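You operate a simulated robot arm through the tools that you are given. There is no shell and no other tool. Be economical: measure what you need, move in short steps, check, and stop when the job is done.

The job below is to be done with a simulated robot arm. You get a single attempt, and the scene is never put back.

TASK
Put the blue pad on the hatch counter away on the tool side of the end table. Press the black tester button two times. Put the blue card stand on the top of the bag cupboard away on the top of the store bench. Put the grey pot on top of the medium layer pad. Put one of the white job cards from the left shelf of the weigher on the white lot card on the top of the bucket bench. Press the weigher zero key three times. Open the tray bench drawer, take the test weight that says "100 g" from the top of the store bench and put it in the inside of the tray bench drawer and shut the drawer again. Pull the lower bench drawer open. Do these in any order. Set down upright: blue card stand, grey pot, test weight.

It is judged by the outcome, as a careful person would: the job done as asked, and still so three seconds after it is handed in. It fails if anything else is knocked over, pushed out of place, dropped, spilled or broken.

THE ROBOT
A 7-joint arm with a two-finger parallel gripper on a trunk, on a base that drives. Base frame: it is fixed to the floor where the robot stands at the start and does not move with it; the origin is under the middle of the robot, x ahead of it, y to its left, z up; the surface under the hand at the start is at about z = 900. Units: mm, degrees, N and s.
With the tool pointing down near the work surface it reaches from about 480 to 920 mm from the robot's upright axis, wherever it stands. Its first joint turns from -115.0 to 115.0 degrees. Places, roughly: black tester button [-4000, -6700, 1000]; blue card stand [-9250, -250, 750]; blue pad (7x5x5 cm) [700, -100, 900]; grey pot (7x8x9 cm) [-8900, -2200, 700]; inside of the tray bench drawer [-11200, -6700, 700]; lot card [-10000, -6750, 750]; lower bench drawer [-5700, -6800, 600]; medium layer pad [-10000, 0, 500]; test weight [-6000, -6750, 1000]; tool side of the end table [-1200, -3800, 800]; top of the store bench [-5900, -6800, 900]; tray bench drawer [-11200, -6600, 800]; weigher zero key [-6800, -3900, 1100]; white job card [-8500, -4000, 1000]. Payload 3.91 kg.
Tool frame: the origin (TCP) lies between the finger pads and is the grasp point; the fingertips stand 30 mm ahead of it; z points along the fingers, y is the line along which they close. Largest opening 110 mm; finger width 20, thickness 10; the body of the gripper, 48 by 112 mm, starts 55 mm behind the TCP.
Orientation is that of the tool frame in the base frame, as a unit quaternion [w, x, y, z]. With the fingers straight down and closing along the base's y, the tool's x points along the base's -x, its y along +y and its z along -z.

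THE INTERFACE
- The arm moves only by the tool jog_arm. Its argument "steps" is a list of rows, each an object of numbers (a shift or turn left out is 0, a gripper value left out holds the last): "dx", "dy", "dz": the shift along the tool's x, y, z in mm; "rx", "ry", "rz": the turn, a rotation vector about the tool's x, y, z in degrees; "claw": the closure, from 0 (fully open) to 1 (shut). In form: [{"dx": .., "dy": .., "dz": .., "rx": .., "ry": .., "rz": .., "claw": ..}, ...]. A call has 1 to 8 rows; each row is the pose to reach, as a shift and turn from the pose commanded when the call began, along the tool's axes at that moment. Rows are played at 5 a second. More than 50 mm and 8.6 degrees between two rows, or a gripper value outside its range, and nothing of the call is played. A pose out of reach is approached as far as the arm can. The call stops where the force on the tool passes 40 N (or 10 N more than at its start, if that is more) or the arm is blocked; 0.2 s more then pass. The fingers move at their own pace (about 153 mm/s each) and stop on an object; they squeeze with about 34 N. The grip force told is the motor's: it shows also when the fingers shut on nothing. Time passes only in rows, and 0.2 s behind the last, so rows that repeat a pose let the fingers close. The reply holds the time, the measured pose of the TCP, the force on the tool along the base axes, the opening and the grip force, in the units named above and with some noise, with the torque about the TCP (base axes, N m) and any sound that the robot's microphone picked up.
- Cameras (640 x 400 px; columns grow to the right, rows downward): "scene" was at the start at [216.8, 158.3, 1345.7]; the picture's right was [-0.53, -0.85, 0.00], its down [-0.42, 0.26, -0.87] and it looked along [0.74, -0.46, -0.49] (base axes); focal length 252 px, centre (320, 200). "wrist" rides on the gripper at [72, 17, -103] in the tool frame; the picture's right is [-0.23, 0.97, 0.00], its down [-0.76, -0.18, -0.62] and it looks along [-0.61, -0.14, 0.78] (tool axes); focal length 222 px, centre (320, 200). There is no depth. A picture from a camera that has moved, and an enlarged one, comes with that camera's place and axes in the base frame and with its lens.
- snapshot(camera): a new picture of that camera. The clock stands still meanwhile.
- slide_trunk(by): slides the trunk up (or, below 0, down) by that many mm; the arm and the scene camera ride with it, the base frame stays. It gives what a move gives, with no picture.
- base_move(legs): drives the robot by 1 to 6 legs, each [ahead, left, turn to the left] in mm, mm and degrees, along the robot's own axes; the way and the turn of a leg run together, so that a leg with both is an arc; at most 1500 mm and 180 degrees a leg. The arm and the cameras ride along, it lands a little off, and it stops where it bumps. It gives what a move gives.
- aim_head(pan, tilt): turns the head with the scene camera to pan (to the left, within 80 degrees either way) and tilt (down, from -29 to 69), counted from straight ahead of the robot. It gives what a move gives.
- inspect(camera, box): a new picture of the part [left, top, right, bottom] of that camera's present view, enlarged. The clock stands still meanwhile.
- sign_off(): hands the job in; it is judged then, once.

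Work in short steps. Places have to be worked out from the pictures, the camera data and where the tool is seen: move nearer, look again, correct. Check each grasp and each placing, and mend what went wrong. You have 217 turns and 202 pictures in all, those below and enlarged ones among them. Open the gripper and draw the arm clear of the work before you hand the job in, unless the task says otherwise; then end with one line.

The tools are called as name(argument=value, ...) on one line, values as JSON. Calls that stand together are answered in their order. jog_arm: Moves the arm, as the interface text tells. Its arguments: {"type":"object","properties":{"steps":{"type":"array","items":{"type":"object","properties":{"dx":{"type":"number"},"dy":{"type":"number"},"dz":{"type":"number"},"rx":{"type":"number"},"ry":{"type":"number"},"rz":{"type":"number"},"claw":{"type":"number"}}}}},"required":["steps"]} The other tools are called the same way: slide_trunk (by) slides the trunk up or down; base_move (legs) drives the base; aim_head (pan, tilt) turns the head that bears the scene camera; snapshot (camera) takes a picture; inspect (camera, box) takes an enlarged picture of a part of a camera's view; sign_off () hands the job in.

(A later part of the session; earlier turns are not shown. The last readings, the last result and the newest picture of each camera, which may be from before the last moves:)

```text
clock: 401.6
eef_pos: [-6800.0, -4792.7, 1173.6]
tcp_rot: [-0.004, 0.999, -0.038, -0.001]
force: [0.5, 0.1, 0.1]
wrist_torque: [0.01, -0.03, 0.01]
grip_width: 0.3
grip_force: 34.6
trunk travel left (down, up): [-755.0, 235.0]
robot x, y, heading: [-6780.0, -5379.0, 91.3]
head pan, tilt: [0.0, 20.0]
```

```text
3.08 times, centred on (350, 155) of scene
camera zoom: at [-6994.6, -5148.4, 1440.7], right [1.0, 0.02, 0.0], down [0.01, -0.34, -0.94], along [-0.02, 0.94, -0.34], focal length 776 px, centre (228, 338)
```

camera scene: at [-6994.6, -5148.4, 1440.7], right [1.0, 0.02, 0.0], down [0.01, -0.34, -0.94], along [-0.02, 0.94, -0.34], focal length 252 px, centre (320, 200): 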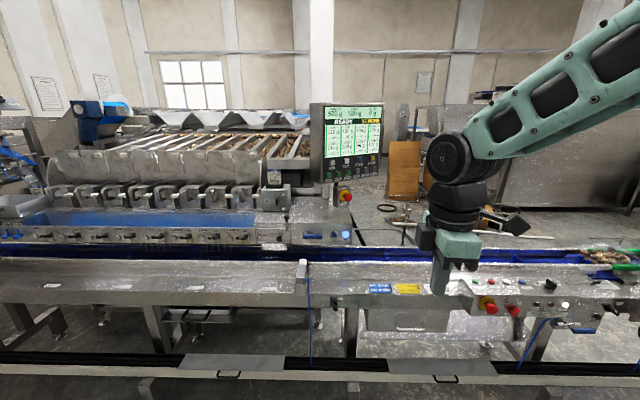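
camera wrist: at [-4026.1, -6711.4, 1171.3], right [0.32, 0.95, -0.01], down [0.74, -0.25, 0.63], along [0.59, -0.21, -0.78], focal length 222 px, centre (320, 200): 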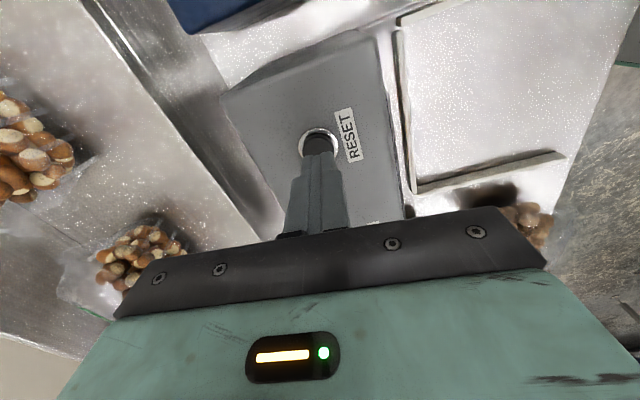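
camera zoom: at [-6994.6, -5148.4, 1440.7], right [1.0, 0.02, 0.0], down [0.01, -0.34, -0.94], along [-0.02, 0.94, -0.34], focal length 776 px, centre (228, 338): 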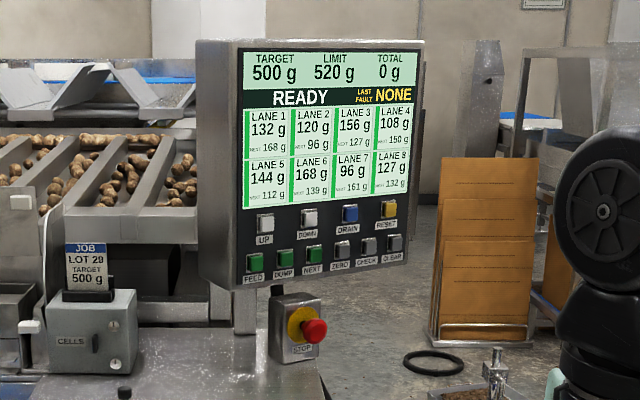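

The ZERO key is the fourth in the lower row, near (-6834, -3900, 1143), facing south. I'll turn the tool horizontal toward it.

jog_arm(steps=[{"rx": 8.5}, {"rx": 17}, {"rx": 25.5}, {"rx": 34}, {"rx": 42.5}, {"rx": 51}, {"rx": 59.5}, {"rx": 68}])

jog_arm(steps=[{"rx": 8}, {"rx": 16}, {"rx": 22}, {"rx": 22}])

base_move(legs=[[350, 0, -1.5]])

snapshot(camera="scene")

snapshot(camera="wrist")

```text
clock: 403.4
eef_pos: [-6826.3, -4762.5, 1186.4]
tcp_rot: [-0.563, 0.826, -0.032, 0.02]
force: [0.8, -0.3, 0.9]
wrist_torque: [-0.03, 0.0, 0.0]
grip_width: 0.0
grip_force: 34.2
out of reach, approached as far as the arm can: row 6, 7, 8
trunk travel left (down, up): [-755.0, 235.0]
robot x, y, heading: [-6780.1, -5375.1, 91.5]
head pan, tilt: [0.0, 20.0]
```

```text
clock: 404.4
eef_pos: [-6843.9, -4744.5, 1186.6]
tcp_rot: [0.709, -0.704, 0.027, -0.026]
force: [0.3, -0.2, -0.1]
wrist_torque: [0.01, 0.02, -0.01]
grip_width: 0.2
grip_force: 34.0
out of reach, approached as far as the arm can: row 1, 2, 3, 4
trunk travel left (down, up): [-755.0, 235.0]
robot x, y, heading: [-6783.5, -5379.2, 91.3]
head pan, tilt: [0.0, 20.0]
```

```text
clock: 406.7
eef_pos: [-6822.3, -4399.2, 1188.6]
tcp_rot: [0.709, -0.703, 0.04, -0.039]
force: [0.2, -0.2, 0.8]
wrist_torque: [0.02, 0.06, -0.01]
grip_width: 0.2
grip_force: 34.1
trunk travel left (down, up): [-755.0, 235.0]
robot x, y, heading: [-6783.5, -5038.2, 89.7]
head pan, tilt: [0.0, 20.0]
```

```text
70 pictures are left
camera scene: at [-6988.2, -4797.7, 1440.8], right [1.0, -0.01, 0.0], down [0.0, -0.34, -0.94], along [0.01, 0.94, -0.34], focal length 252 px, centre (320, 200)
```

scene: 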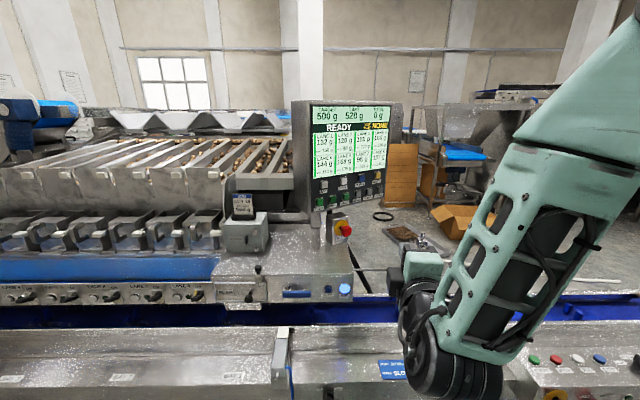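

```text
69 pictures are left
camera wrist: at [-6760.0, -4510.6, 1168.9], right [-0.23, 0.03, -0.97], down [-0.83, -0.54, 0.17], along [-0.52, 0.84, 0.15], focal length 222 px, centre (320, 200)
```

wrist: 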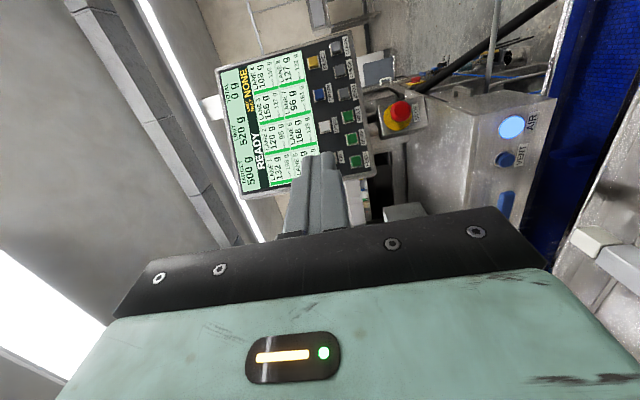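

I'll enlarge the keypad in both views to locate ZERO.

inspect(camera="wrist", box=[290, 30, 390, 180])

inspect(camera="scene", box=[300, 165, 400, 225])

```text
2.67 times, centred on (340, 105) of wrist
camera zoom: at [-6760.0, -4510.6, 1168.9], right [-0.23, 0.03, -0.97], down [-0.83, -0.54, 0.17], along [-0.52, 0.84, 0.15], focal length 592 px, centre (267, 453)
```

zoom: 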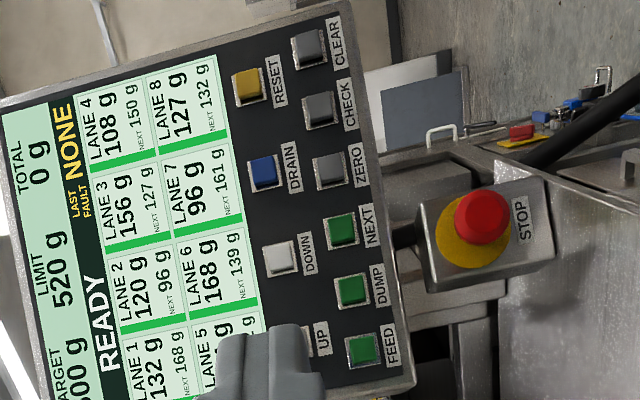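

```text
6.40 times, centred on (350, 195) of scene
camera zoom: at [-6988.2, -4797.7, 1440.8], right [1.0, -0.01, 0.0], down [0.0, -0.34, -0.94], along [0.01, 0.94, -0.34], focal length 1615 px, centre (128, 232)
```

zoom: 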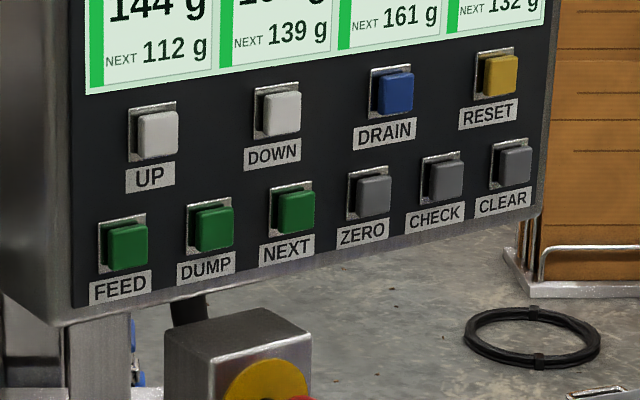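

From two views, ZERO is at (-6837, -3917, 1149), and the panel is yawed 30° to face south-east. I'll turn the tool to point along its normal and drive 180 mm closer.

jog_arm(steps=[{"ry": -8}, {"ry": -16}, {"ry": -24}, {"ry": -32}, {"ry": -36.4}, {"ry": -36.4, "dy": 20}, {"ry": -36.4, "dy": 39}])

base_move(legs=[[180, -60, 0]])

snapshot(camera="wrist")

```text
clock: 408.3
eef_pos: [-6924.4, -4415.1, 1213.9]
tcp_rot: [0.694, -0.688, -0.144, 0.157]
force: [0.2, -0.4, -0.6]
wrist_torque: [0.0, -0.02, 0.01]
grip_width: 0.1
grip_force: 33.7
out of reach, approached as far as the arm can: row 1, 2, 3, 4, 5, 6, 7
trunk travel left (down, up): [-755.0, 235.0]
robot x, y, heading: [-6783.5, -5037.1, 89.3]
head pan, tilt: [0.0, 20.0]
```

```text
clock: 409.8
eef_pos: [-6862.0, -4229.7, 1213.0]
tcp_rot: [0.694, -0.688, -0.145, 0.156]
force: [0.0, 0.1, -0.2]
wrist_torque: [-0.03, -0.02, -0.03]
grip_width: 0.2
grip_force: 34.0
trunk travel left (down, up): [-755.0, 235.0]
robot x, y, heading: [-6720.0, -4848.1, 89.4]
head pan, tilt: [0.0, 20.0]
```

```text
66 pictures are left
camera wrist: at [-6751.0, -4292.8, 1192.2], right [-0.22, -0.09, -0.97], down [-0.43, -0.88, 0.18], along [-0.87, 0.46, 0.16], focal length 222 px, centre (320, 200)
```

wrist: 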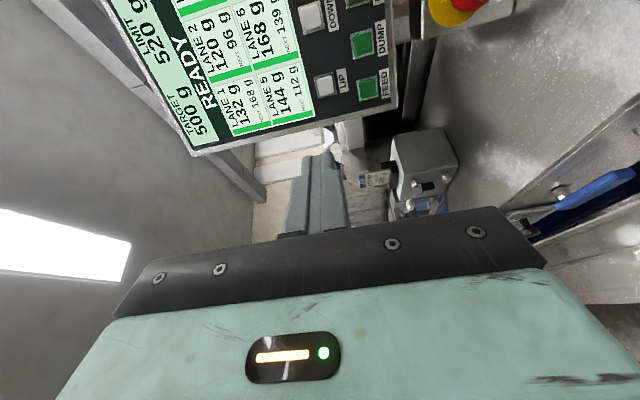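

The arm was too folded, so the pose is a bit off: the tool yaw is 24.6°. I'll now reposition in front of the key, moving sideways and down first, then forward.

jog_arm(steps=[{"dx": 40, "dy": 20, "ry": -3}, {"dx": 80, "dy": 40, "ry": -5.4}, {"dx": 120, "dy": 60, "dz": 20, "ry": -5.4}, {"dx": 155, "dy": 64, "dz": 50, "ry": -5.4}, {"dx": 161, "dy": 64, "dz": 95, "ry": -5.4}, {"dx": 161, "dy": 64, "dz": 140, "ry": -5.4}, {"dx": 161, "dy": 64, "dz": 165, "ry": -5.4}])

snapshot(camera="wrist")

inspect(camera="scene", box=[260, 140, 460, 290])

```text
clock: 411.4
eef_pos: [-6861.6, -4228.8, 1212.5]
tcp_rot: [0.694, -0.688, -0.145, 0.157]
force: [0.6, -0.3, 0.4]
wrist_torque: [-0.01, -0.01, 0.0]
grip_width: 0.2
grip_force: 33.8
out of reach, approached as far as the arm can: row 1, 2, 3, 4, 5, 6, 7
trunk travel left (down, up): [-755.0, 235.0]
robot x, y, heading: [-6717.5, -4847.7, 89.3]
head pan, tilt: [0.0, 20.0]
```

```text
65 pictures are left
camera wrist: at [-6751.0, -4292.8, 1192.1], right [-0.22, -0.09, -0.97], down [-0.43, -0.88, 0.18], along [-0.87, 0.46, 0.16], focal length 222 px, centre (320, 200)
```

wrist: 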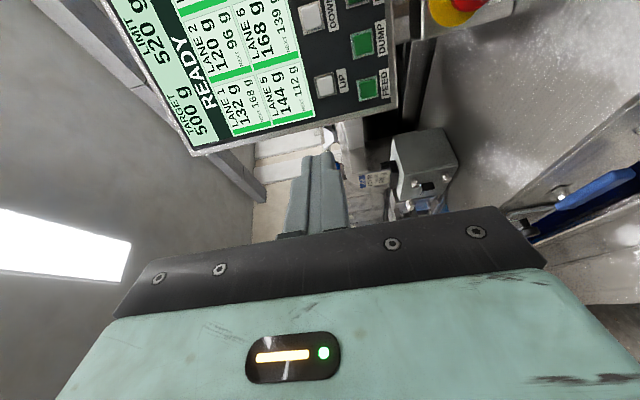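

```text
2.67 times, centred on (360, 215) of scene
camera zoom: at [-6923.7, -4612.0, 1440.7], right [1.0, -0.01, 0.0], down [0.0, -0.34, -0.94], along [0.01, 0.94, -0.34], focal length 673 px, centre (213, 160)
```

zoom: 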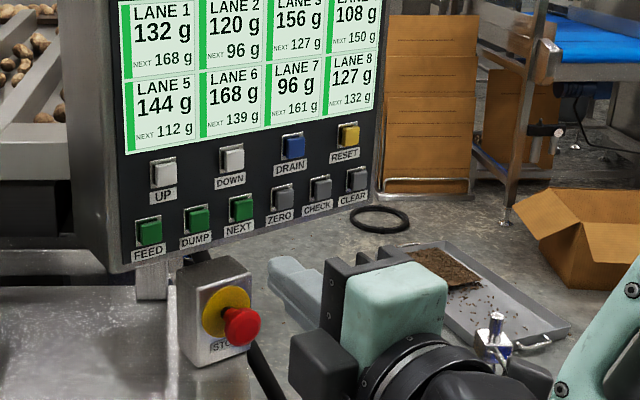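

The arm didn't move, so it's probably at a joint limit. I'll try straightening back some yaw and extending forward.

jog_arm(steps=[{"ry": 5, "dx": 10}, {"ry": 10, "dx": 30}, {"ry": 15, "dx": 60}, {"ry": 20, "dx": 100}, {"ry": 20, "dx": 130, "dz": 20}, {"ry": 20, "dx": 150, "dz": 50}])

```text
clock: 412.8
eef_pos: [-6752.3, -4127.0, 1217.7]
tcp_rot: [0.709, -0.704, -0.021, 0.035]
force: [0.2, -0.4, 0.8]
wrist_torque: [0.01, 0.0, 0.01]
grip_width: 0.0
grip_force: 34.4
trunk travel left (down, up): [-755.0, 235.0]
robot x, y, heading: [-6719.3, -4851.5, 89.5]
head pan, tilt: [0.0, 20.0]
```

It's freed, with yaw now 4.5°. I'll move in front of the key, then try adding yaw while extended.

jog_arm(steps=[{"dy": 35, "dx": -10}, {"dy": 69, "dx": -20}, {"dy": 69, "dx": -30, "dz": 40}, {"dy": 69, "dx": -38, "dz": 80}, {"dy": 69, "dx": -38, "dz": 115}])

jog_arm(steps=[{"ry": -5}, {"ry": -10}, {"ry": -15}, {"ry": -20}])

snapshot(camera="wrist")

inspect(camera="scene", box=[260, 140, 460, 290])

```text
clock: 414.0
eef_pos: [-6801.5, -4017.6, 1149.8]
tcp_rot: [0.709, -0.704, -0.022, 0.035]
force: [-0.6, -0.1, 0.6]
wrist_torque: [-0.03, 0.0, 0.0]
grip_width: 0.2
grip_force: 33.8
trunk travel left (down, up): [-755.0, 235.0]
robot x, y, heading: [-6720.3, -4850.7, 89.3]
head pan, tilt: [0.0, 20.0]
```

```text
clock: 415.0
eef_pos: [-6809.9, -4019.6, 1152.9]
tcp_rot: [-0.703, 0.707, 0.054, -0.057]
force: [0.9, -0.2, 0.0]
wrist_torque: [0.02, 0.02, 0.04]
grip_width: 0.1
grip_force: 34.0
out of reach, approached as far as the arm can: row 2, 3, 4
trunk travel left (down, up): [-755.0, 235.0]
robot x, y, heading: [-6717.0, -4849.6, 89.3]
head pan, tilt: [0.0, 20.0]
```

```text
63 pictures are left
camera wrist: at [-6720.7, -4110.1, 1135.1], right [-0.23, -0.04, -0.97], down [-0.65, -0.73, 0.18], along [-0.72, 0.68, 0.14], focal length 222 px, centre (320, 200)
```

wrist: 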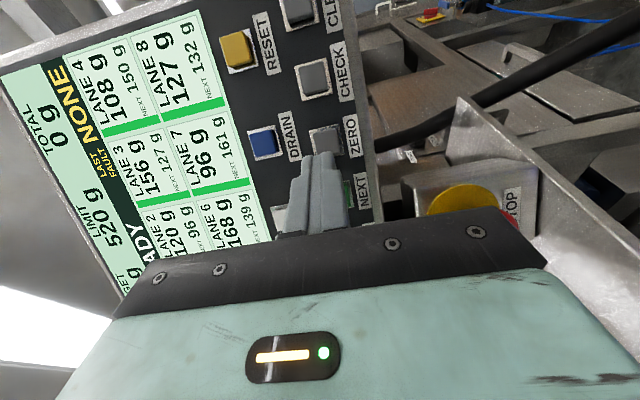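

```text
2.67 times, centred on (360, 215) of scene
camera zoom: at [-6923.7, -4611.9, 1440.7], right [1.0, -0.01, 0.0], down [0.0, -0.34, -0.94], along [0.01, 0.94, -0.34], focal length 673 px, centre (213, 160)
```

zoom: 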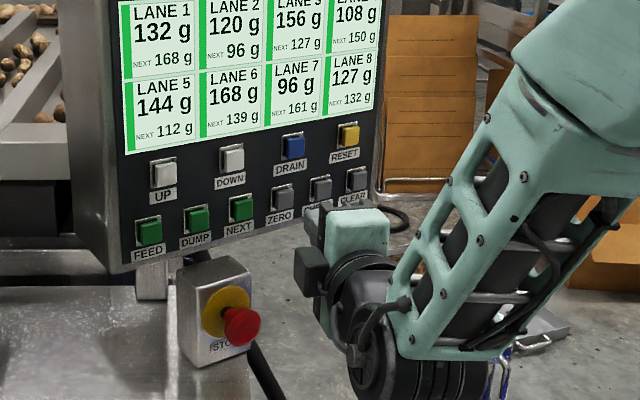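

Refined ZERO at (-6838, -3925, 1147). A 9° yaw will do for pressing. I'll approach to about 10 mm short.

jog_arm(steps=[{"dx": -12, "dy": 6}, {"dx": -12, "dy": 6, "dz": 30}, {"dx": -12, "dy": 6, "dz": 52}])

inspect(camera="wrist", box=[220, 40, 420, 240])

inspect(camera="scene", box=[300, 170, 420, 250])

```text
clock: 415.8
eef_pos: [-6830.0, -3970.6, 1147.1]
tcp_rot: [-0.703, 0.707, 0.054, -0.057]
force: [0.1, -1.0, 1.3]
wrist_torque: [0.0, 0.01, 0.01]
grip_width: 0.1
grip_force: 33.5
trunk travel left (down, up): [-755.0, 235.0]
robot x, y, heading: [-6720.6, -4852.7, 89.1]
head pan, tilt: [0.0, 20.0]
```

```text
2.00 times, centred on (320, 140) of wrist
camera zoom: at [-6739.9, -4061.0, 1130.5], right [-0.23, -0.04, -0.97], down [-0.65, -0.73, 0.18], along [-0.72, 0.68, 0.14], focal length 444 px, centre (320, 320)
```

zoom: 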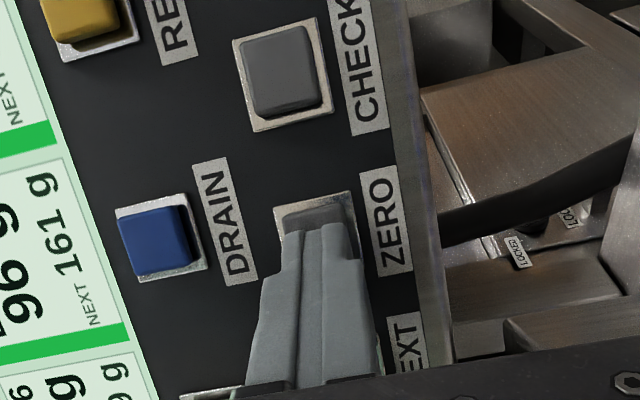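

```text
5.00 times, centred on (360, 210) of scene
camera zoom: at [-6923.7, -4612.3, 1440.8], right [1.0, -0.01, 0.0], down [0.0, -0.34, -0.94], along [0.01, 0.94, -0.34], focal length 1262 px, centre (120, 150)
```

zoom: 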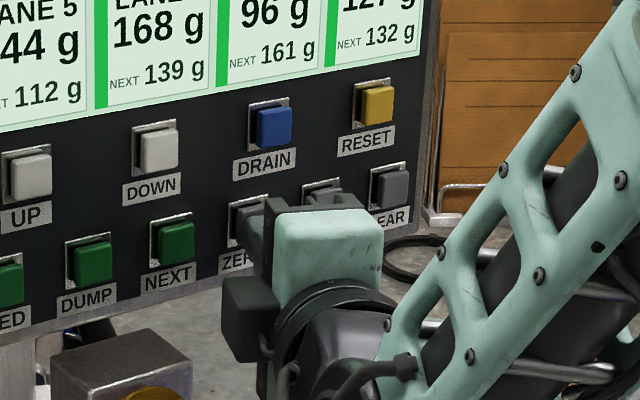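

The fingertip is just in front of ZERO. I'll push in small steps until it clicks.

jog_arm(steps=[{"dz": 8}, {"dz": 14}, {"dz": 18}, {"dz": 22}])

```text
clock: 416.5
eef_pos: [-6832.1, -3961.8, 1147.7]
tcp_rot: [-0.703, 0.707, 0.056, -0.057]
force: [9.9, -31.8, 7.0]
wrist_torque: [0.26, 0.03, 0.18]
grip_width: 0.1
grip_force: 33.7
trunk travel left (down, up): [-755.0, 235.0]
robot x, y, heading: [-6715.5, -4854.7, 89.3]
head pan, tilt: [0.0, 20.0]
heard: click
stopped in row 3: the force on the tool passed its limit at 43 N (the readings are from after the stop); the commanded pose is now the measured one
```

One click. I'll withdraw 14 mm, look, then press again.

jog_arm(steps=[{"dz": -8}, {"dz": -14}, {"dz": -14}])

inspect(camera="wrist", box=[220, 40, 420, 240])

inspect(camera="scene", box=[300, 100, 420, 200])

```text
clock: 417.3
eef_pos: [-6829.6, -3970.8, 1144.2]
tcp_rot: [-0.701, 0.708, 0.056, -0.058]
force: [-0.7, -0.3, 0.1]
wrist_torque: [-0.06, 0.0, -0.01]
grip_width: 0.0
grip_force: 34.0
trunk travel left (down, up): [-755.0, 235.0]
robot x, y, heading: [-6720.0, -4852.6, 89.5]
head pan, tilt: [0.0, 20.0]
```

```text
2.00 times, centred on (320, 140) of wrist
camera zoom: at [-6741.2, -4061.2, 1127.8], right [-0.23, -0.05, -0.97], down [-0.65, -0.74, 0.19], along [-0.72, 0.68, 0.14], focal length 444 px, centre (320, 320)
```

zoom: 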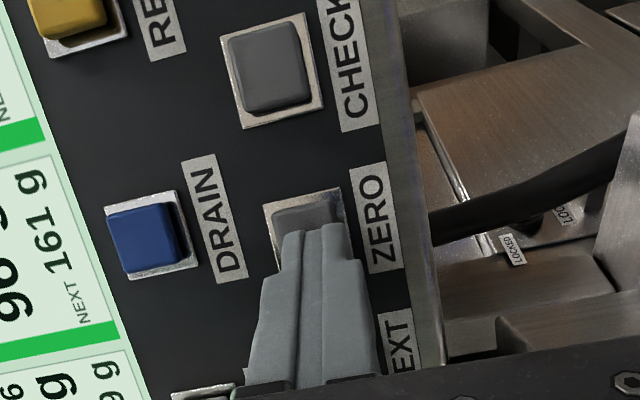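

```text
4.00 times, centred on (360, 150) of scene
camera zoom: at [-6923.8, -4612.3, 1440.7], right [1.0, -0.01, 0.0], down [0.0, -0.34, -0.94], along [0.01, 0.94, -0.34], focal length 1009 px, centre (160, 400)
```

zoom: 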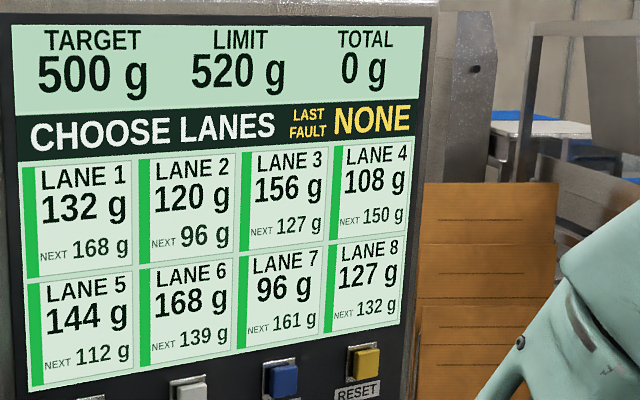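

The display reacted ("CHOOSE LANES"). I'll press a second time gently.

jog_arm(steps=[{"dz": 6}, {"dz": 10}, {"dz": 13}])

jog_arm(steps=[{"dz": -8}, {"dz": -14}, {"dz": -14}])

```text
clock: 418.1
eef_pos: [-6834.9, -3962.5, 1145.3]
tcp_rot: [-0.699, 0.71, 0.057, -0.059]
force: [2.4, -38.5, -2.0]
wrist_torque: [0.01, 0.05, 0.45]
grip_width: 0.0
grip_force: 34.4
trunk travel left (down, up): [-755.0, 235.0]
robot x, y, heading: [-6719.4, -4850.1, 89.3]
head pan, tilt: [0.0, 20.0]
heard: click
```

```text
clock: 418.9
eef_pos: [-6829.0, -3971.9, 1147.9]
tcp_rot: [-0.703, 0.707, 0.055, -0.058]
force: [-0.1, 0.3, 0.2]
wrist_torque: [-0.01, 0.0, -0.03]
grip_width: 0.0
grip_force: 34.2
trunk travel left (down, up): [-755.0, 235.0]
robot x, y, heading: [-6720.7, -4851.8, 89.4]
head pan, tilt: [0.0, 20.0]
```

Third press.

jog_arm(steps=[{"dz": 6}, {"dz": 10}, {"dz": 12}])

jog_arm(steps=[{"dz": -40}, {"dz": -80}, {"dz": -125}, {"dz": -170}, {"dz": -200}])

snapshot(camera="scene")

```text
clock: 419.7
eef_pos: [-6831.4, -3963.9, 1146.0]
tcp_rot: [-0.702, 0.707, 0.056, -0.058]
force: [4.7, -24.2, 3.5]
wrist_torque: [0.07, 0.09, 0.23]
grip_width: 0.2
grip_force: 33.8
trunk travel left (down, up): [-755.0, 235.0]
robot x, y, heading: [-6716.4, -4854.3, 89.4]
head pan, tilt: [0.0, 20.0]
heard: click
```

```text
clock: 420.9
eef_pos: [-6800.4, -4158.0, 1147.2]
tcp_rot: [-0.701, 0.708, 0.056, -0.059]
force: [0.3, 0.6, 0.8]
wrist_torque: [0.01, 0.01, 0.02]
grip_width: 0.0
grip_force: 33.9
trunk travel left (down, up): [-755.0, 235.0]
robot x, y, heading: [-6719.9, -4853.4, 89.3]
head pan, tilt: [0.0, 20.0]
```

```text
57 pictures are left
camera scene: at [-6923.6, -4612.3, 1440.7], right [1.0, -0.01, 0.0], down [0.0, -0.34, -0.94], along [0.01, 0.94, -0.34], focal length 252 px, centre (320, 200)
```

scene: 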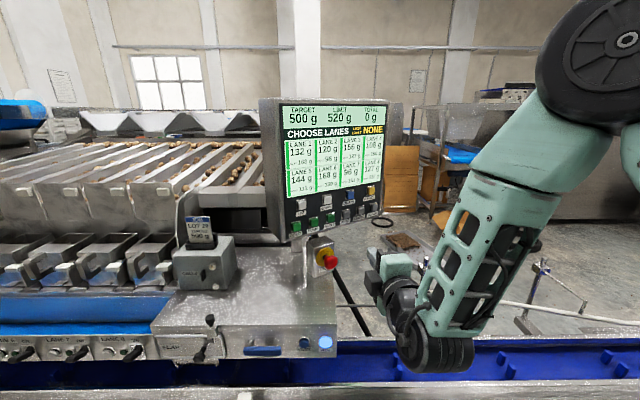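

Three clicks registered. Next the job cards: I'll back off and drive west to x≈-8500, facing the weigher's left shelf.

base_move(legs=[[-500, 0, 0], [0, 0, 90], [1450, 0, 0], [350, 0, 0], [0, 0, -90]])

aim_head(pan=0, tilt=15)

snapshot(camera="scene")

```text
clock: 440.4
eef_pos: [-8615.3, -4644.9, 1148.5]
tcp_rot: [-0.702, 0.709, 0.049, -0.051]
force: [-0.5, 0.5, -0.7]
wrist_torque: [0.0, 0.0, -0.03]
grip_width: 0.1
grip_force: 33.8
trunk travel left (down, up): [-755.0, 235.0]
robot x, y, heading: [-8546.6, -5339.8, 88.2]
head pan, tilt: [0.0, 20.0]
```

```text
clock: 441.0
eef_pos: [-8614.1, -4645.7, 1146.5]
tcp_rot: [-0.702, 0.709, 0.049, -0.051]
force: [0.8, 0.6, -1.2]
wrist_torque: [0.01, -0.01, 0.0]
grip_width: 0.0
grip_force: 34.1
trunk travel left (down, up): [-755.0, 235.0]
robot x, y, heading: [-8545.0, -5341.3, 88.1]
head pan, tilt: [0.0, 15.0]
```

```text
56 pictures are left
camera scene: at [-8745.8, -5097.1, 1448.9], right [1.0, -0.03, 0.0], down [-0.01, -0.26, -0.97], along [0.03, 0.97, -0.26], focal length 252 px, centre (320, 200)
```

scene: 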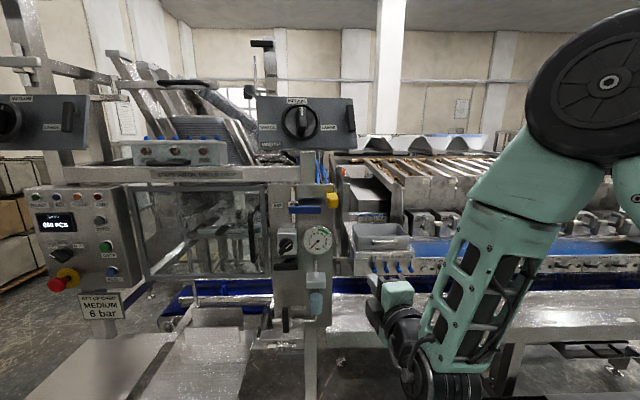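

inspect(camera="scene", box=[320, 190, 480, 290])

```text
4.00 times, centred on (400, 240) of scene
camera zoom: at [-8745.8, -5097.1, 1448.9], right [1.0, -0.03, 0.0], down [-0.01, -0.26, -0.97], along [0.03, 0.97, -0.26], focal length 1009 px, centre (0, 40)
```

zoom: 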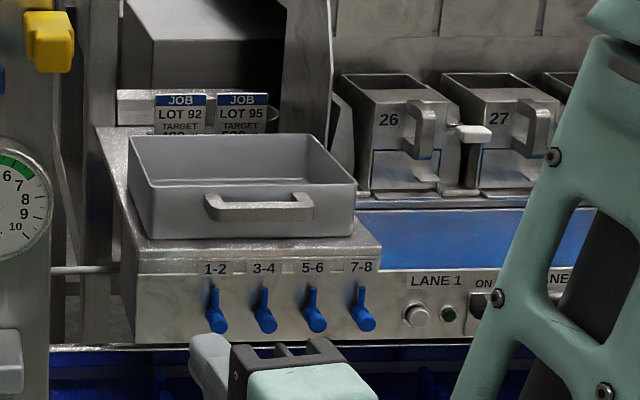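

Two job cards (LOT 92, LOT 95) stand behind the grey tray on the shelf, near (-8490, -3950). I'll point the tool down again and check the floor space in front.

jog_arm(steps=[{"rx": -8.5}, {"rx": -17}, {"rx": -25.5}, {"rx": -34}, {"rx": -42.5}, {"rx": -51}, {"rx": -59.5}, {"rx": -68}])

jog_arm(steps=[{"rx": -8}, {"rx": -16}, {"rx": -22}, {"rx": -22}])

slide_trunk(by=200)

aim_head(pan=-10, tilt=45)

snapshot(camera="scene")

```text
clock: 442.8
eef_pos: [-8614.3, -4645.0, 1147.0]
tcp_rot: [-0.185, 0.98, 0.069, -0.017]
force: [0.4, -0.4, 0.9]
wrist_torque: [0.01, -0.01, -0.02]
grip_width: 0.0
grip_force: 34.0
trunk travel left (down, up): [-755.0, 235.0]
robot x, y, heading: [-8541.5, -5341.1, 88.2]
head pan, tilt: [0.0, 15.0]
```

```text
clock: 443.8
eef_pos: [-8615.1, -4646.0, 1146.1]
tcp_rot: [0.005, 0.997, 0.072, -0.001]
force: [0.2, 0.1, 0.4]
wrist_torque: [0.02, 0.02, 0.04]
grip_width: 0.0
grip_force: 34.5
trunk travel left (down, up): [-755.0, 235.0]
robot x, y, heading: [-8543.3, -5339.6, 88.3]
head pan, tilt: [0.0, 15.0]
```

```text
clock: 446.0
eef_pos: [-8615.2, -4645.4, 1345.7]
tcp_rot: [0.005, 0.997, 0.071, -0.002]
force: [-0.2, -0.5, 0.3]
wrist_torque: [0.0, -0.01, -0.02]
grip_width: 0.0
grip_force: 34.2
trunk travel left (down, up): [-955.0, 35.0]
robot x, y, heading: [-8546.0, -5338.9, 88.0]
head pan, tilt: [0.0, 15.0]
```

```text
clock: 446.9
eef_pos: [-8613.7, -4646.2, 1345.9]
tcp_rot: [0.005, 0.997, 0.071, -0.001]
force: [0.0, -0.5, -0.7]
wrist_torque: [0.05, -0.01, -0.01]
grip_width: 0.0
grip_force: 34.0
trunk travel left (down, up): [-955.0, 35.0]
robot x, y, heading: [-8545.1, -5341.0, 88.5]
head pan, tilt: [-10.0, 45.0]
```

```text
54 pictures are left
camera scene: at [-8732.1, -5110.8, 1602.1], right [0.98, -0.2, 0.0], down [-0.14, -0.69, -0.71], along [0.14, 0.69, -0.71], focal length 252 px, centre (320, 200)
```

scene: 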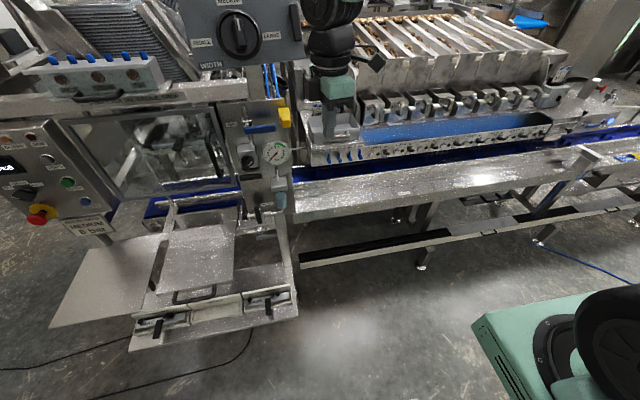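

The machine on the left sticks out at x<-8745, so I'll stand at x≈-8390 and go in to y≈-4840.

base_move(legs=[[0, -160, 1.5], [500, 0, 0]])

snapshot(camera="wrist")

aim_head(pan=0, tilt=40)

snapshot(camera="scene")

```text
clock: 450.8
eef_pos: [-8476.9, -4165.1, 1345.2]
tcp_rot: [0.004, 0.996, 0.086, -0.001]
force: [-0.4, -0.1, 0.5]
wrist_torque: [0.05, 0.0, 0.01]
grip_width: 0.0
grip_force: 34.6
trunk travel left (down, up): [-955.0, 35.0]
robot x, y, heading: [-8385.0, -4854.3, 90.2]
head pan, tilt: [-10.0, 45.0]
```

```text
53 pictures are left
camera wrist: at [-8400.3, -4168.1, 1448.5], right [-0.06, -1.0, 0.01], down [-0.78, 0.05, 0.62], along [-0.62, 0.03, -0.78], focal length 222 px, centre (320, 200)
```

wrist: 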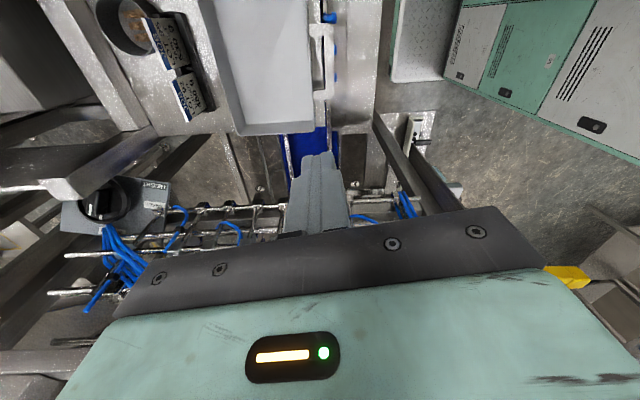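

```text
clock: 451.6
eef_pos: [-8475.1, -4164.8, 1346.5]
tcp_rot: [0.004, 0.996, 0.086, -0.001]
force: [-0.3, 0.7, 0.1]
wrist_torque: [0.0, 0.0, 0.04]
grip_width: 0.0
grip_force: 34.0
trunk travel left (down, up): [-955.0, 35.0]
robot x, y, heading: [-8385.8, -4857.3, 90.0]
head pan, tilt: [0.0, 40.0]
```

```text
52 pictures are left
camera scene: at [-8593.9, -4627.6, 1609.3], right [1.0, 0.0, 0.0], down [0.0, -0.64, -0.77], along [0.0, 0.77, -0.64], focal length 252 px, centre (320, 200)
```

scene: 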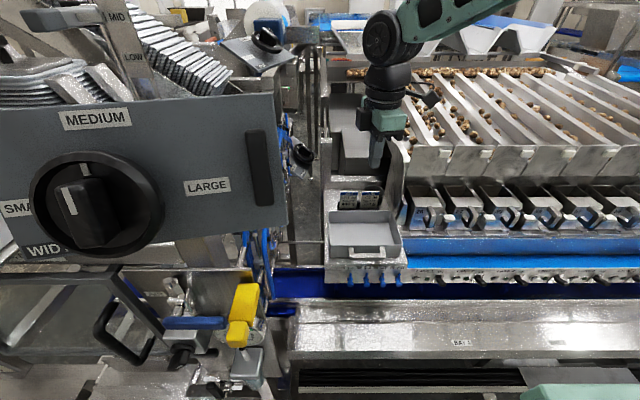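

inspect(camera="wrist", box=[110, 0, 270, 130])

inspect(camera="scene", box=[310, 160, 430, 260])

```text
3.08 times, centred on (190, 65) of wrist
camera zoom: at [-8400.3, -4168.0, 1448.4], right [-0.06, -1.0, 0.01], down [-0.78, 0.05, 0.62], along [-0.62, 0.03, -0.78], focal length 684 px, centre (720, 615)
```

zoom: 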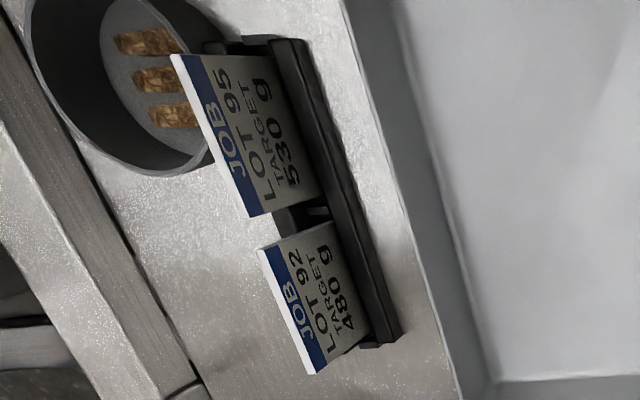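

```text
4.00 times, centred on (370, 210) of scene
camera zoom: at [-8593.9, -4627.6, 1609.3], right [1.0, 0.0, 0.0], down [0.0, -0.64, -0.77], along [0.0, 0.77, -0.64], focal length 1009 px, centre (120, 160)
```

zoom: 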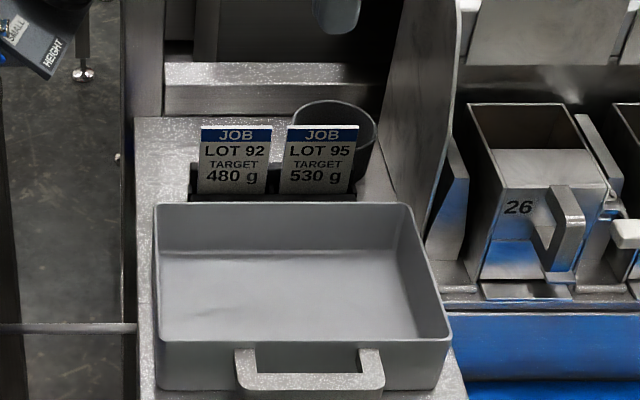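

LOT 92 stands nearly upright in the holder, with its top edge at about (-8490, -3923, 1052) and nothing behind it. I'll step 35 mm closer and bring the hand above it, closing along y.

base_move(legs=[[35, 0, 0]])

jog_arm(steps=[{"dx": 5, "dy": -45, "rz": 4, "claw": 0.55}, {"dx": 10, "dy": -90, "rz": 8}, {"dx": 15, "dy": -135, "rz": 9.9}, {"dx": 20, "dy": -180, "rz": 9.9}, {"dx": 21, "dy": -204, "rz": 9.9}, {"dx": 21, "dy": -204, "dz": 48, "rz": 9.9}, {"dx": 21, "dy": -204, "dz": 96, "rz": 9.9}, {"dx": 21, "dy": -204, "dz": 140, "rz": 9.9}])

snapshot(camera="wrist")

```text
clock: 452.4
eef_pos: [-8476.2, -4129.4, 1345.4]
tcp_rot: [0.005, 0.996, 0.086, -0.001]
force: [-0.3, 0.3, 0.0]
wrist_torque: [0.04, -0.01, 0.0]
grip_width: 0.2
grip_force: 33.8
trunk travel left (down, up): [-955.0, 35.0]
robot x, y, heading: [-8389.0, -4822.5, 90.2]
head pan, tilt: [0.0, 40.0]
```

```text
clock: 454.2
eef_pos: [-8492.3, -3919.2, 1204.5]
tcp_rot: [0.007, 1.0, -0.002, -0.001]
force: [0.3, 0.4, 0.0]
wrist_torque: [0.03, 0.0, 0.0]
grip_width: 49.4
grip_force: 0.0
out of reach, approached as far as the arm can: row 5, 8
trunk travel left (down, up): [-955.0, 35.0]
robot x, y, heading: [-8389.5, -4823.7, 89.9]
head pan, tilt: [0.0, 40.0]
```

```text
49 pictures are left
camera wrist: at [-8418.2, -3934.1, 1308.1], right [-0.23, -0.97, 0.01], down [-0.76, 0.19, 0.62], along [-0.61, 0.13, -0.78], focal length 222 px, centre (320, 200)
```

wrist: 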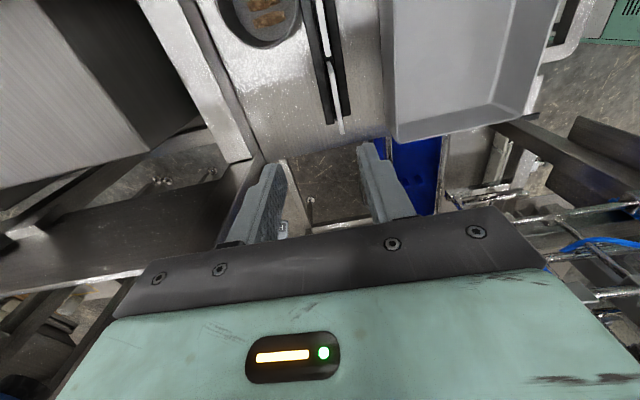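

The card edge shows at (-8488, -3940). I'll shift 21 mm south and descend until the tips straddle its top.

jog_arm(steps=[{"dy": 21, "dx": 4}, {"dy": 21, "dx": 4, "dz": 48}, {"dy": 21, "dx": 4, "dz": 96}, {"dy": 21, "dx": 4, "dz": 130}, {"dy": 21, "dx": 4, "dz": 145}])

snapshot(camera="wrist")

inspect(camera="scene", box=[310, 140, 430, 240])

```text
clock: 455.4
eef_pos: [-8492.6, -3928.7, 1057.3]
tcp_rot: [0.006, 1.0, -0.002, -0.001]
force: [1.2, 0.5, -0.4]
wrist_torque: [-0.01, -0.01, -0.01]
grip_width: 49.2
grip_force: 0.2
out of reach, approached as far as the arm can: row 1, 2, 3, 4, 5
trunk travel left (down, up): [-955.0, 35.0]
robot x, y, heading: [-8386.4, -4818.4, 90.1]
head pan, tilt: [0.0, 40.0]
```

```text
48 pictures are left
camera wrist: at [-8418.9, -3943.5, 1159.8], right [-0.23, -0.97, 0.01], down [-0.76, 0.19, 0.62], along [-0.61, 0.13, -0.78], focal length 222 px, centre (320, 200)
```

wrist: 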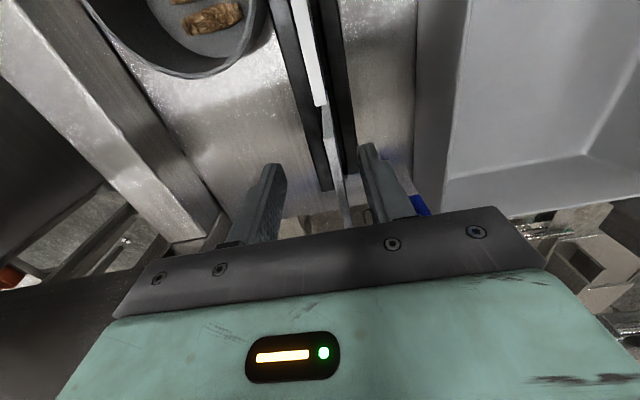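

```text
4.00 times, centred on (370, 190) of scene
camera zoom: at [-8593.9, -4592.0, 1609.3], right [1.0, 0.0, 0.0], down [0.0, -0.64, -0.77], along [0.0, 0.77, -0.64], focal length 1009 px, centre (120, 240)
```

zoom: 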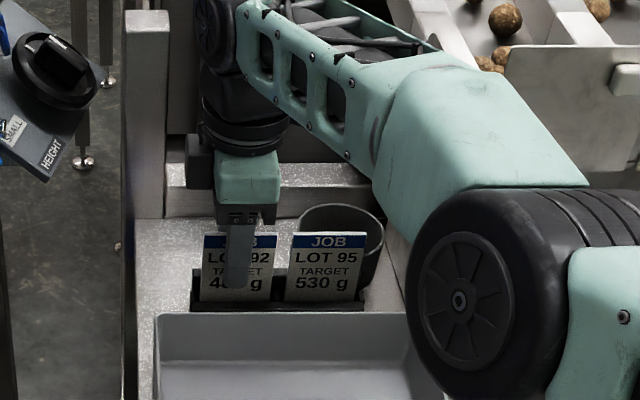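

The card is between the fingers but 12 mm off-centre. I'll nudge and check the reach.

jog_arm(steps=[{"dy": 6}, {"dy": 12}, {"dy": 12, "dz": 4}])

```text
clock: 456.2
eef_pos: [-8498.1, -3931.1, 1051.3]
tcp_rot: [0.006, 1.0, -0.001, 0.0]
force: [-0.3, -0.1, -0.4]
wrist_torque: [0.01, 0.0, 0.01]
grip_width: 49.5
grip_force: 0.1
out of reach, approached as far as the arm can: row 1, 2, 3
trunk travel left (down, up): [-955.0, 35.0]
robot x, y, heading: [-8382.6, -4819.9, 90.1]
head pan, tilt: [0.0, 40.0]
```

The arm is at a joint limit here, so I'll shift with the base instead.

base_move(legs=[[-10, -8, 0]])

inspect(camera="wrist", box=[220, 60, 420, 240])

```text
clock: 457.0
eef_pos: [-8489.3, -3940.9, 1051.6]
tcp_rot: [0.006, 1.0, -0.001, 0.0]
force: [-0.5, 0.0, -1.1]
wrist_torque: [0.0, 0.0, 0.0]
grip_width: 49.7
grip_force: 0.1
trunk travel left (down, up): [-955.0, 35.0]
robot x, y, heading: [-8382.8, -4829.3, 90.1]
head pan, tilt: [0.0, 40.0]
```

```text
2.22 times, centred on (320, 150) of wrist
camera zoom: at [-8415.3, -3955.8, 1153.8], right [-0.23, -0.97, 0.01], down [-0.76, 0.19, 0.62], along [-0.61, 0.13, -0.78], focal length 494 px, centre (320, 311)
```

zoom: 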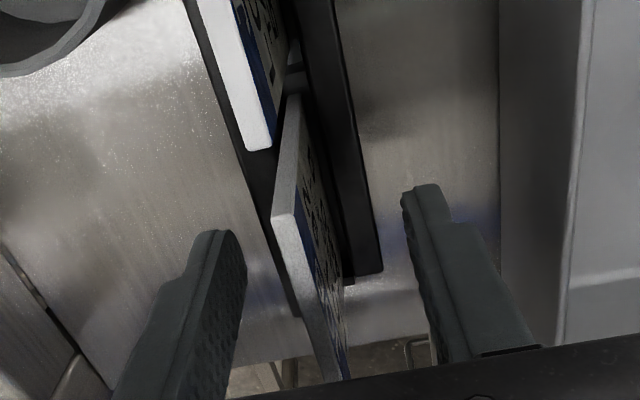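

The card is centred between the fingers now. I'll close and lift.

jog_arm(steps=[{"claw": 1}, {"claw": 1}, {"claw": 1}])

jog_arm(steps=[{"dz": -30}, {"dz": -70}, {"dz": -115}, {"dz": -160}, {"dz": -205}])

inspect(camera="scene", box=[300, 60, 460, 240])

```text
clock: 457.8
eef_pos: [-8489.9, -3940.0, 1051.0]
tcp_rot: [0.007, 1.0, -0.001, -0.001]
force: [0.0, -0.2, 1.2]
wrist_torque: [0.01, 0.01, -0.02]
grip_width: 4.0
grip_force: 33.7
trunk travel left (down, up): [-955.0, 35.0]
robot x, y, heading: [-8381.0, -4826.9, 89.8]
head pan, tilt: [0.0, 40.0]
```

```text
clock: 459.0
eef_pos: [-8488.9, -3933.5, 1260.4]
tcp_rot: [0.008, 1.0, -0.001, -0.001]
force: [-0.2, -0.3, -0.6]
wrist_torque: [-0.03, 0.0, 0.0]
grip_width: 3.6
grip_force: 34.2
out of reach, approached as far as the arm can: row 1, 2, 3, 4
trunk travel left (down, up): [-955.0, 35.0]
robot x, y, heading: [-8377.0, -4826.9, 90.1]
head pan, tilt: [0.0, 40.0]
```

```text
2.22 times, centred on (380, 150) of scene
camera zoom: at [-8586.1, -4601.7, 1609.2], right [1.0, 0.0, 0.0], down [0.0, -0.64, -0.77], along [0.0, 0.77, -0.64], focal length 561 px, centre (187, 311)
```

zoom: 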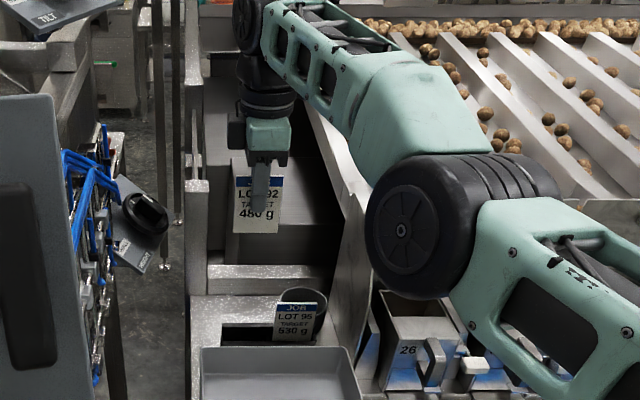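

The card is in hand and LOT 95 is undisturbed. I'll back out, retract and drive to the bucket bench at x≈-10000.

base_move(legs=[[-560, 0, 0]])

jog_arm(steps=[{"dy": 45}, {"dy": 90}, {"dy": 135}, {"dy": 180}, {"dy": 225}, {"dy": 265}])

base_move(legs=[[0, 0, 90], [1450, 0, 0], [150, 0, 0], [0, 0, 90]])

aim_head(pan=0, tilt=30)

snapshot(camera="scene")

```text
clock: 462.2
eef_pos: [-8482.8, -4498.0, 1260.2]
tcp_rot: [0.007, 1.0, -0.007, -0.001]
force: [0.3, -0.3, 0.1]
wrist_torque: [-0.02, 0.01, -0.01]
grip_width: 3.6
grip_force: 33.8
trunk travel left (down, up): [-955.0, 35.0]
robot x, y, heading: [-8377.6, -5391.4, 89.4]
head pan, tilt: [0.0, 40.0]
```

```text
clock: 463.6
eef_pos: [-8585.6, -4545.3, 1281.5]
tcp_rot: [0.008, 1.0, -0.007, 0.001]
force: [0.0, -0.2, -0.8]
wrist_torque: [-0.02, 0.04, 0.01]
grip_width: 3.7
grip_force: 33.8
out of reach, approached as far as the arm can: row 1, 2, 3, 4, 5, 6
trunk travel left (down, up): [-955.0, 35.0]
robot x, y, heading: [-8386.2, -5396.5, 89.3]
head pan, tilt: [0.0, 40.0]
```

```text
clock: 479.3
eef_pos: [-9733.1, -6234.4, 1281.5]
tcp_rot: [-0.001, -0.006, 1.0, 0.008]
force: [-0.1, 0.4, -1.0]
wrist_torque: [-0.03, -0.02, -0.01]
grip_width: 4.0
grip_force: 34.1
trunk travel left (down, up): [-955.0, 35.0]
robot x, y, heading: [-9957.9, -5391.7, -88.8]
head pan, tilt: [0.0, 40.0]
```

```text
clock: 480.0
eef_pos: [-9733.3, -6235.3, 1281.1]
tcp_rot: [0.0, -0.006, 1.0, 0.008]
force: [-0.2, 0.3, -0.4]
wrist_torque: [-0.01, -0.01, -0.03]
grip_width: 3.9
grip_force: 34.1
trunk travel left (down, up): [-955.0, 35.0]
robot x, y, heading: [-9958.9, -5390.0, -89.2]
head pan, tilt: [0.0, 30.0]
```

```text
44 pictures are left
camera scene: at [-9752.9, -5619.4, 1624.6], right [-1.0, -0.01, 0.0], down [-0.01, 0.5, -0.87], along [0.01, -0.87, -0.5], focal length 252 px, centre (320, 200)
```

scene: 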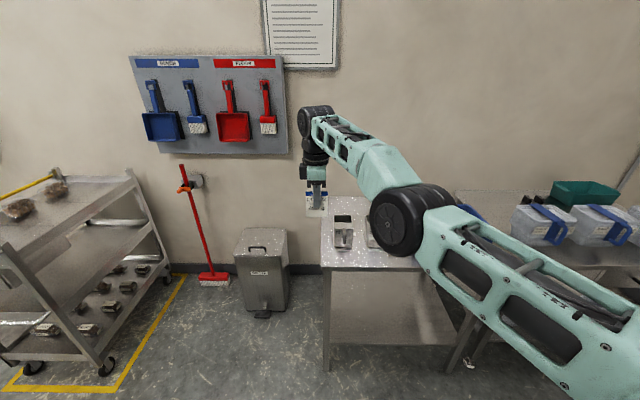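

The arm hides the bench. I'll return the tool to its default yaw, which also frees the joints, and then look.

jog_arm(steps=[{"rz": 8.5}, {"rz": 17}, {"rz": 25.5}, {"rz": 34}, {"rz": 42.5}, {"rz": 51}, {"rz": 59.5}, {"rz": 68}])

jog_arm(steps=[{"rz": 8}, {"rz": 16}, {"rz": 22}, {"rz": 22, "dx": 40, "dy": 10}, {"rz": 22, "dx": 80, "dy": 20}, {"rz": 22, "dx": 120, "dy": 30}, {"rz": 22, "dx": 160, "dy": 30}])

aim_head(pan=-20, tilt=35)

snapshot(camera="scene")

```text
clock: 481.8
eef_pos: [-9732.7, -6235.4, 1280.6]
tcp_rot: [-0.005, 0.555, 0.832, 0.006]
force: [-0.5, 0.1, 0.1]
wrist_torque: [0.0, 0.01, -0.02]
grip_width: 3.8
grip_force: 34.1
trunk travel left (down, up): [-955.0, 35.0]
robot x, y, heading: [-9961.2, -5391.6, -89.2]
head pan, tilt: [0.0, 30.0]
```

```text
clock: 483.4
eef_pos: [-9689.8, -6207.1, 1294.6]
tcp_rot: [-0.006, 0.702, 0.712, 0.007]
force: [-1.0, -0.1, 0.1]
wrist_torque: [0.04, 0.01, 0.02]
grip_width: 3.9
grip_force: 33.7
out of reach, approached as far as the arm can: row 4, 5, 6, 7
trunk travel left (down, up): [-955.0, 35.0]
robot x, y, heading: [-9958.3, -5389.4, -89.4]
head pan, tilt: [0.0, 30.0]
```

```text
clock: 484.3
eef_pos: [-9691.9, -6207.6, 1295.5]
tcp_rot: [-0.006, 0.703, 0.711, 0.005]
force: [1.0, 0.7, -0.5]
wrist_torque: [0.02, -0.02, 0.0]
grip_width: 3.9
grip_force: 33.6
trunk travel left (down, up): [-955.0, 35.0]
robot x, y, heading: [-9956.8, -5387.3, -89.3]
head pan, tilt: [-20.0, 35.0]
```

```text
43 pictures are left
camera scene: at [-9783.0, -5612.1, 1616.9], right [-0.94, 0.33, 0.0], down [0.19, 0.54, -0.82], along [-0.27, -0.77, -0.57], focal length 252 px, centre (320, 200)
```

scene: 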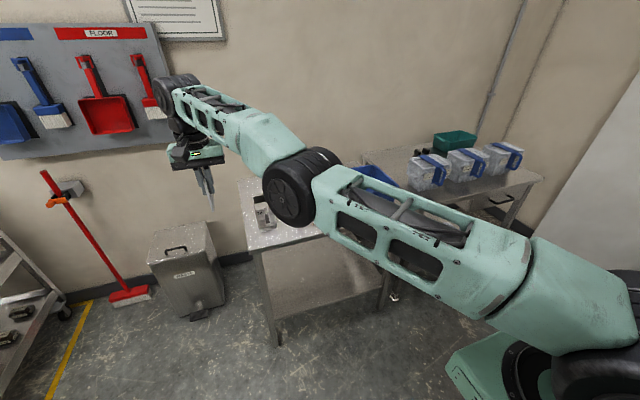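

The arm has drifted far to the left across the body. I'll bring it back to the front-right, its natural side.

jog_arm(steps=[{"dy": -45}, {"dy": -90}, {"dy": -135}, {"dy": -180}, {"dy": -225}, {"dy": -270}, {"dy": -315}, {"dy": -360}])

jog_arm(steps=[{"dx": 45}, {"dx": 90}, {"dx": 135}, {"dx": 180}, {"dx": 220}])

snapshot(camera="scene")

```text
clock: 486.1
eef_pos: [-10038.2, -6313.7, 1325.2]
tcp_rot: [-0.006, 0.702, 0.712, 0.006]
force: [0.2, -1.3, -0.1]
wrist_torque: [0.01, 0.06, 0.0]
grip_width: 3.7
grip_force: 34.3
out of reach, approached as far as the arm can: row 1, 2, 3, 4, 5, 6, 7, 8
trunk travel left (down, up): [-955.0, 35.0]
robot x, y, heading: [-9961.1, -5388.9, -89.2]
head pan, tilt: [-20.0, 35.0]
```

```text
clock: 487.3
eef_pos: [-10029.5, -6301.4, 1375.6]
tcp_rot: [-0.006, 0.703, 0.711, 0.007]
force: [0.4, 0.0, -1.1]
wrist_torque: [0.02, -0.01, -0.01]
grip_width: 3.6
grip_force: 33.8
out of reach, approached as far as the arm can: row 1, 2, 3, 4, 5
trunk travel left (down, up): [-955.0, 35.0]
robot x, y, heading: [-9958.0, -5392.9, -89.2]
head pan, tilt: [-20.0, 35.0]
```

```text
42 pictures are left
camera scene: at [-9783.3, -5612.7, 1616.8], right [-0.94, 0.33, 0.0], down [0.19, 0.54, -0.82], along [-0.27, -0.77, -0.57], focal length 252 px, centre (320, 200)
```

scene: 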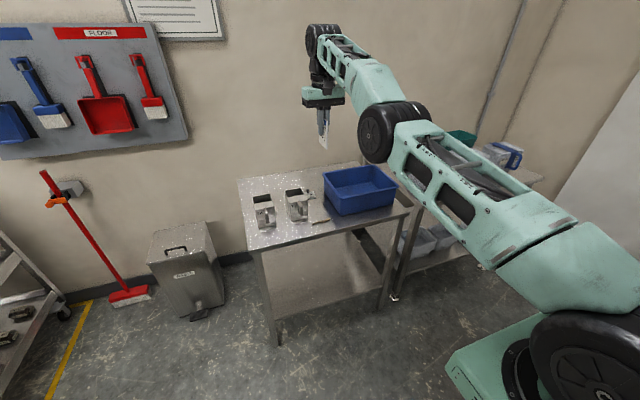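

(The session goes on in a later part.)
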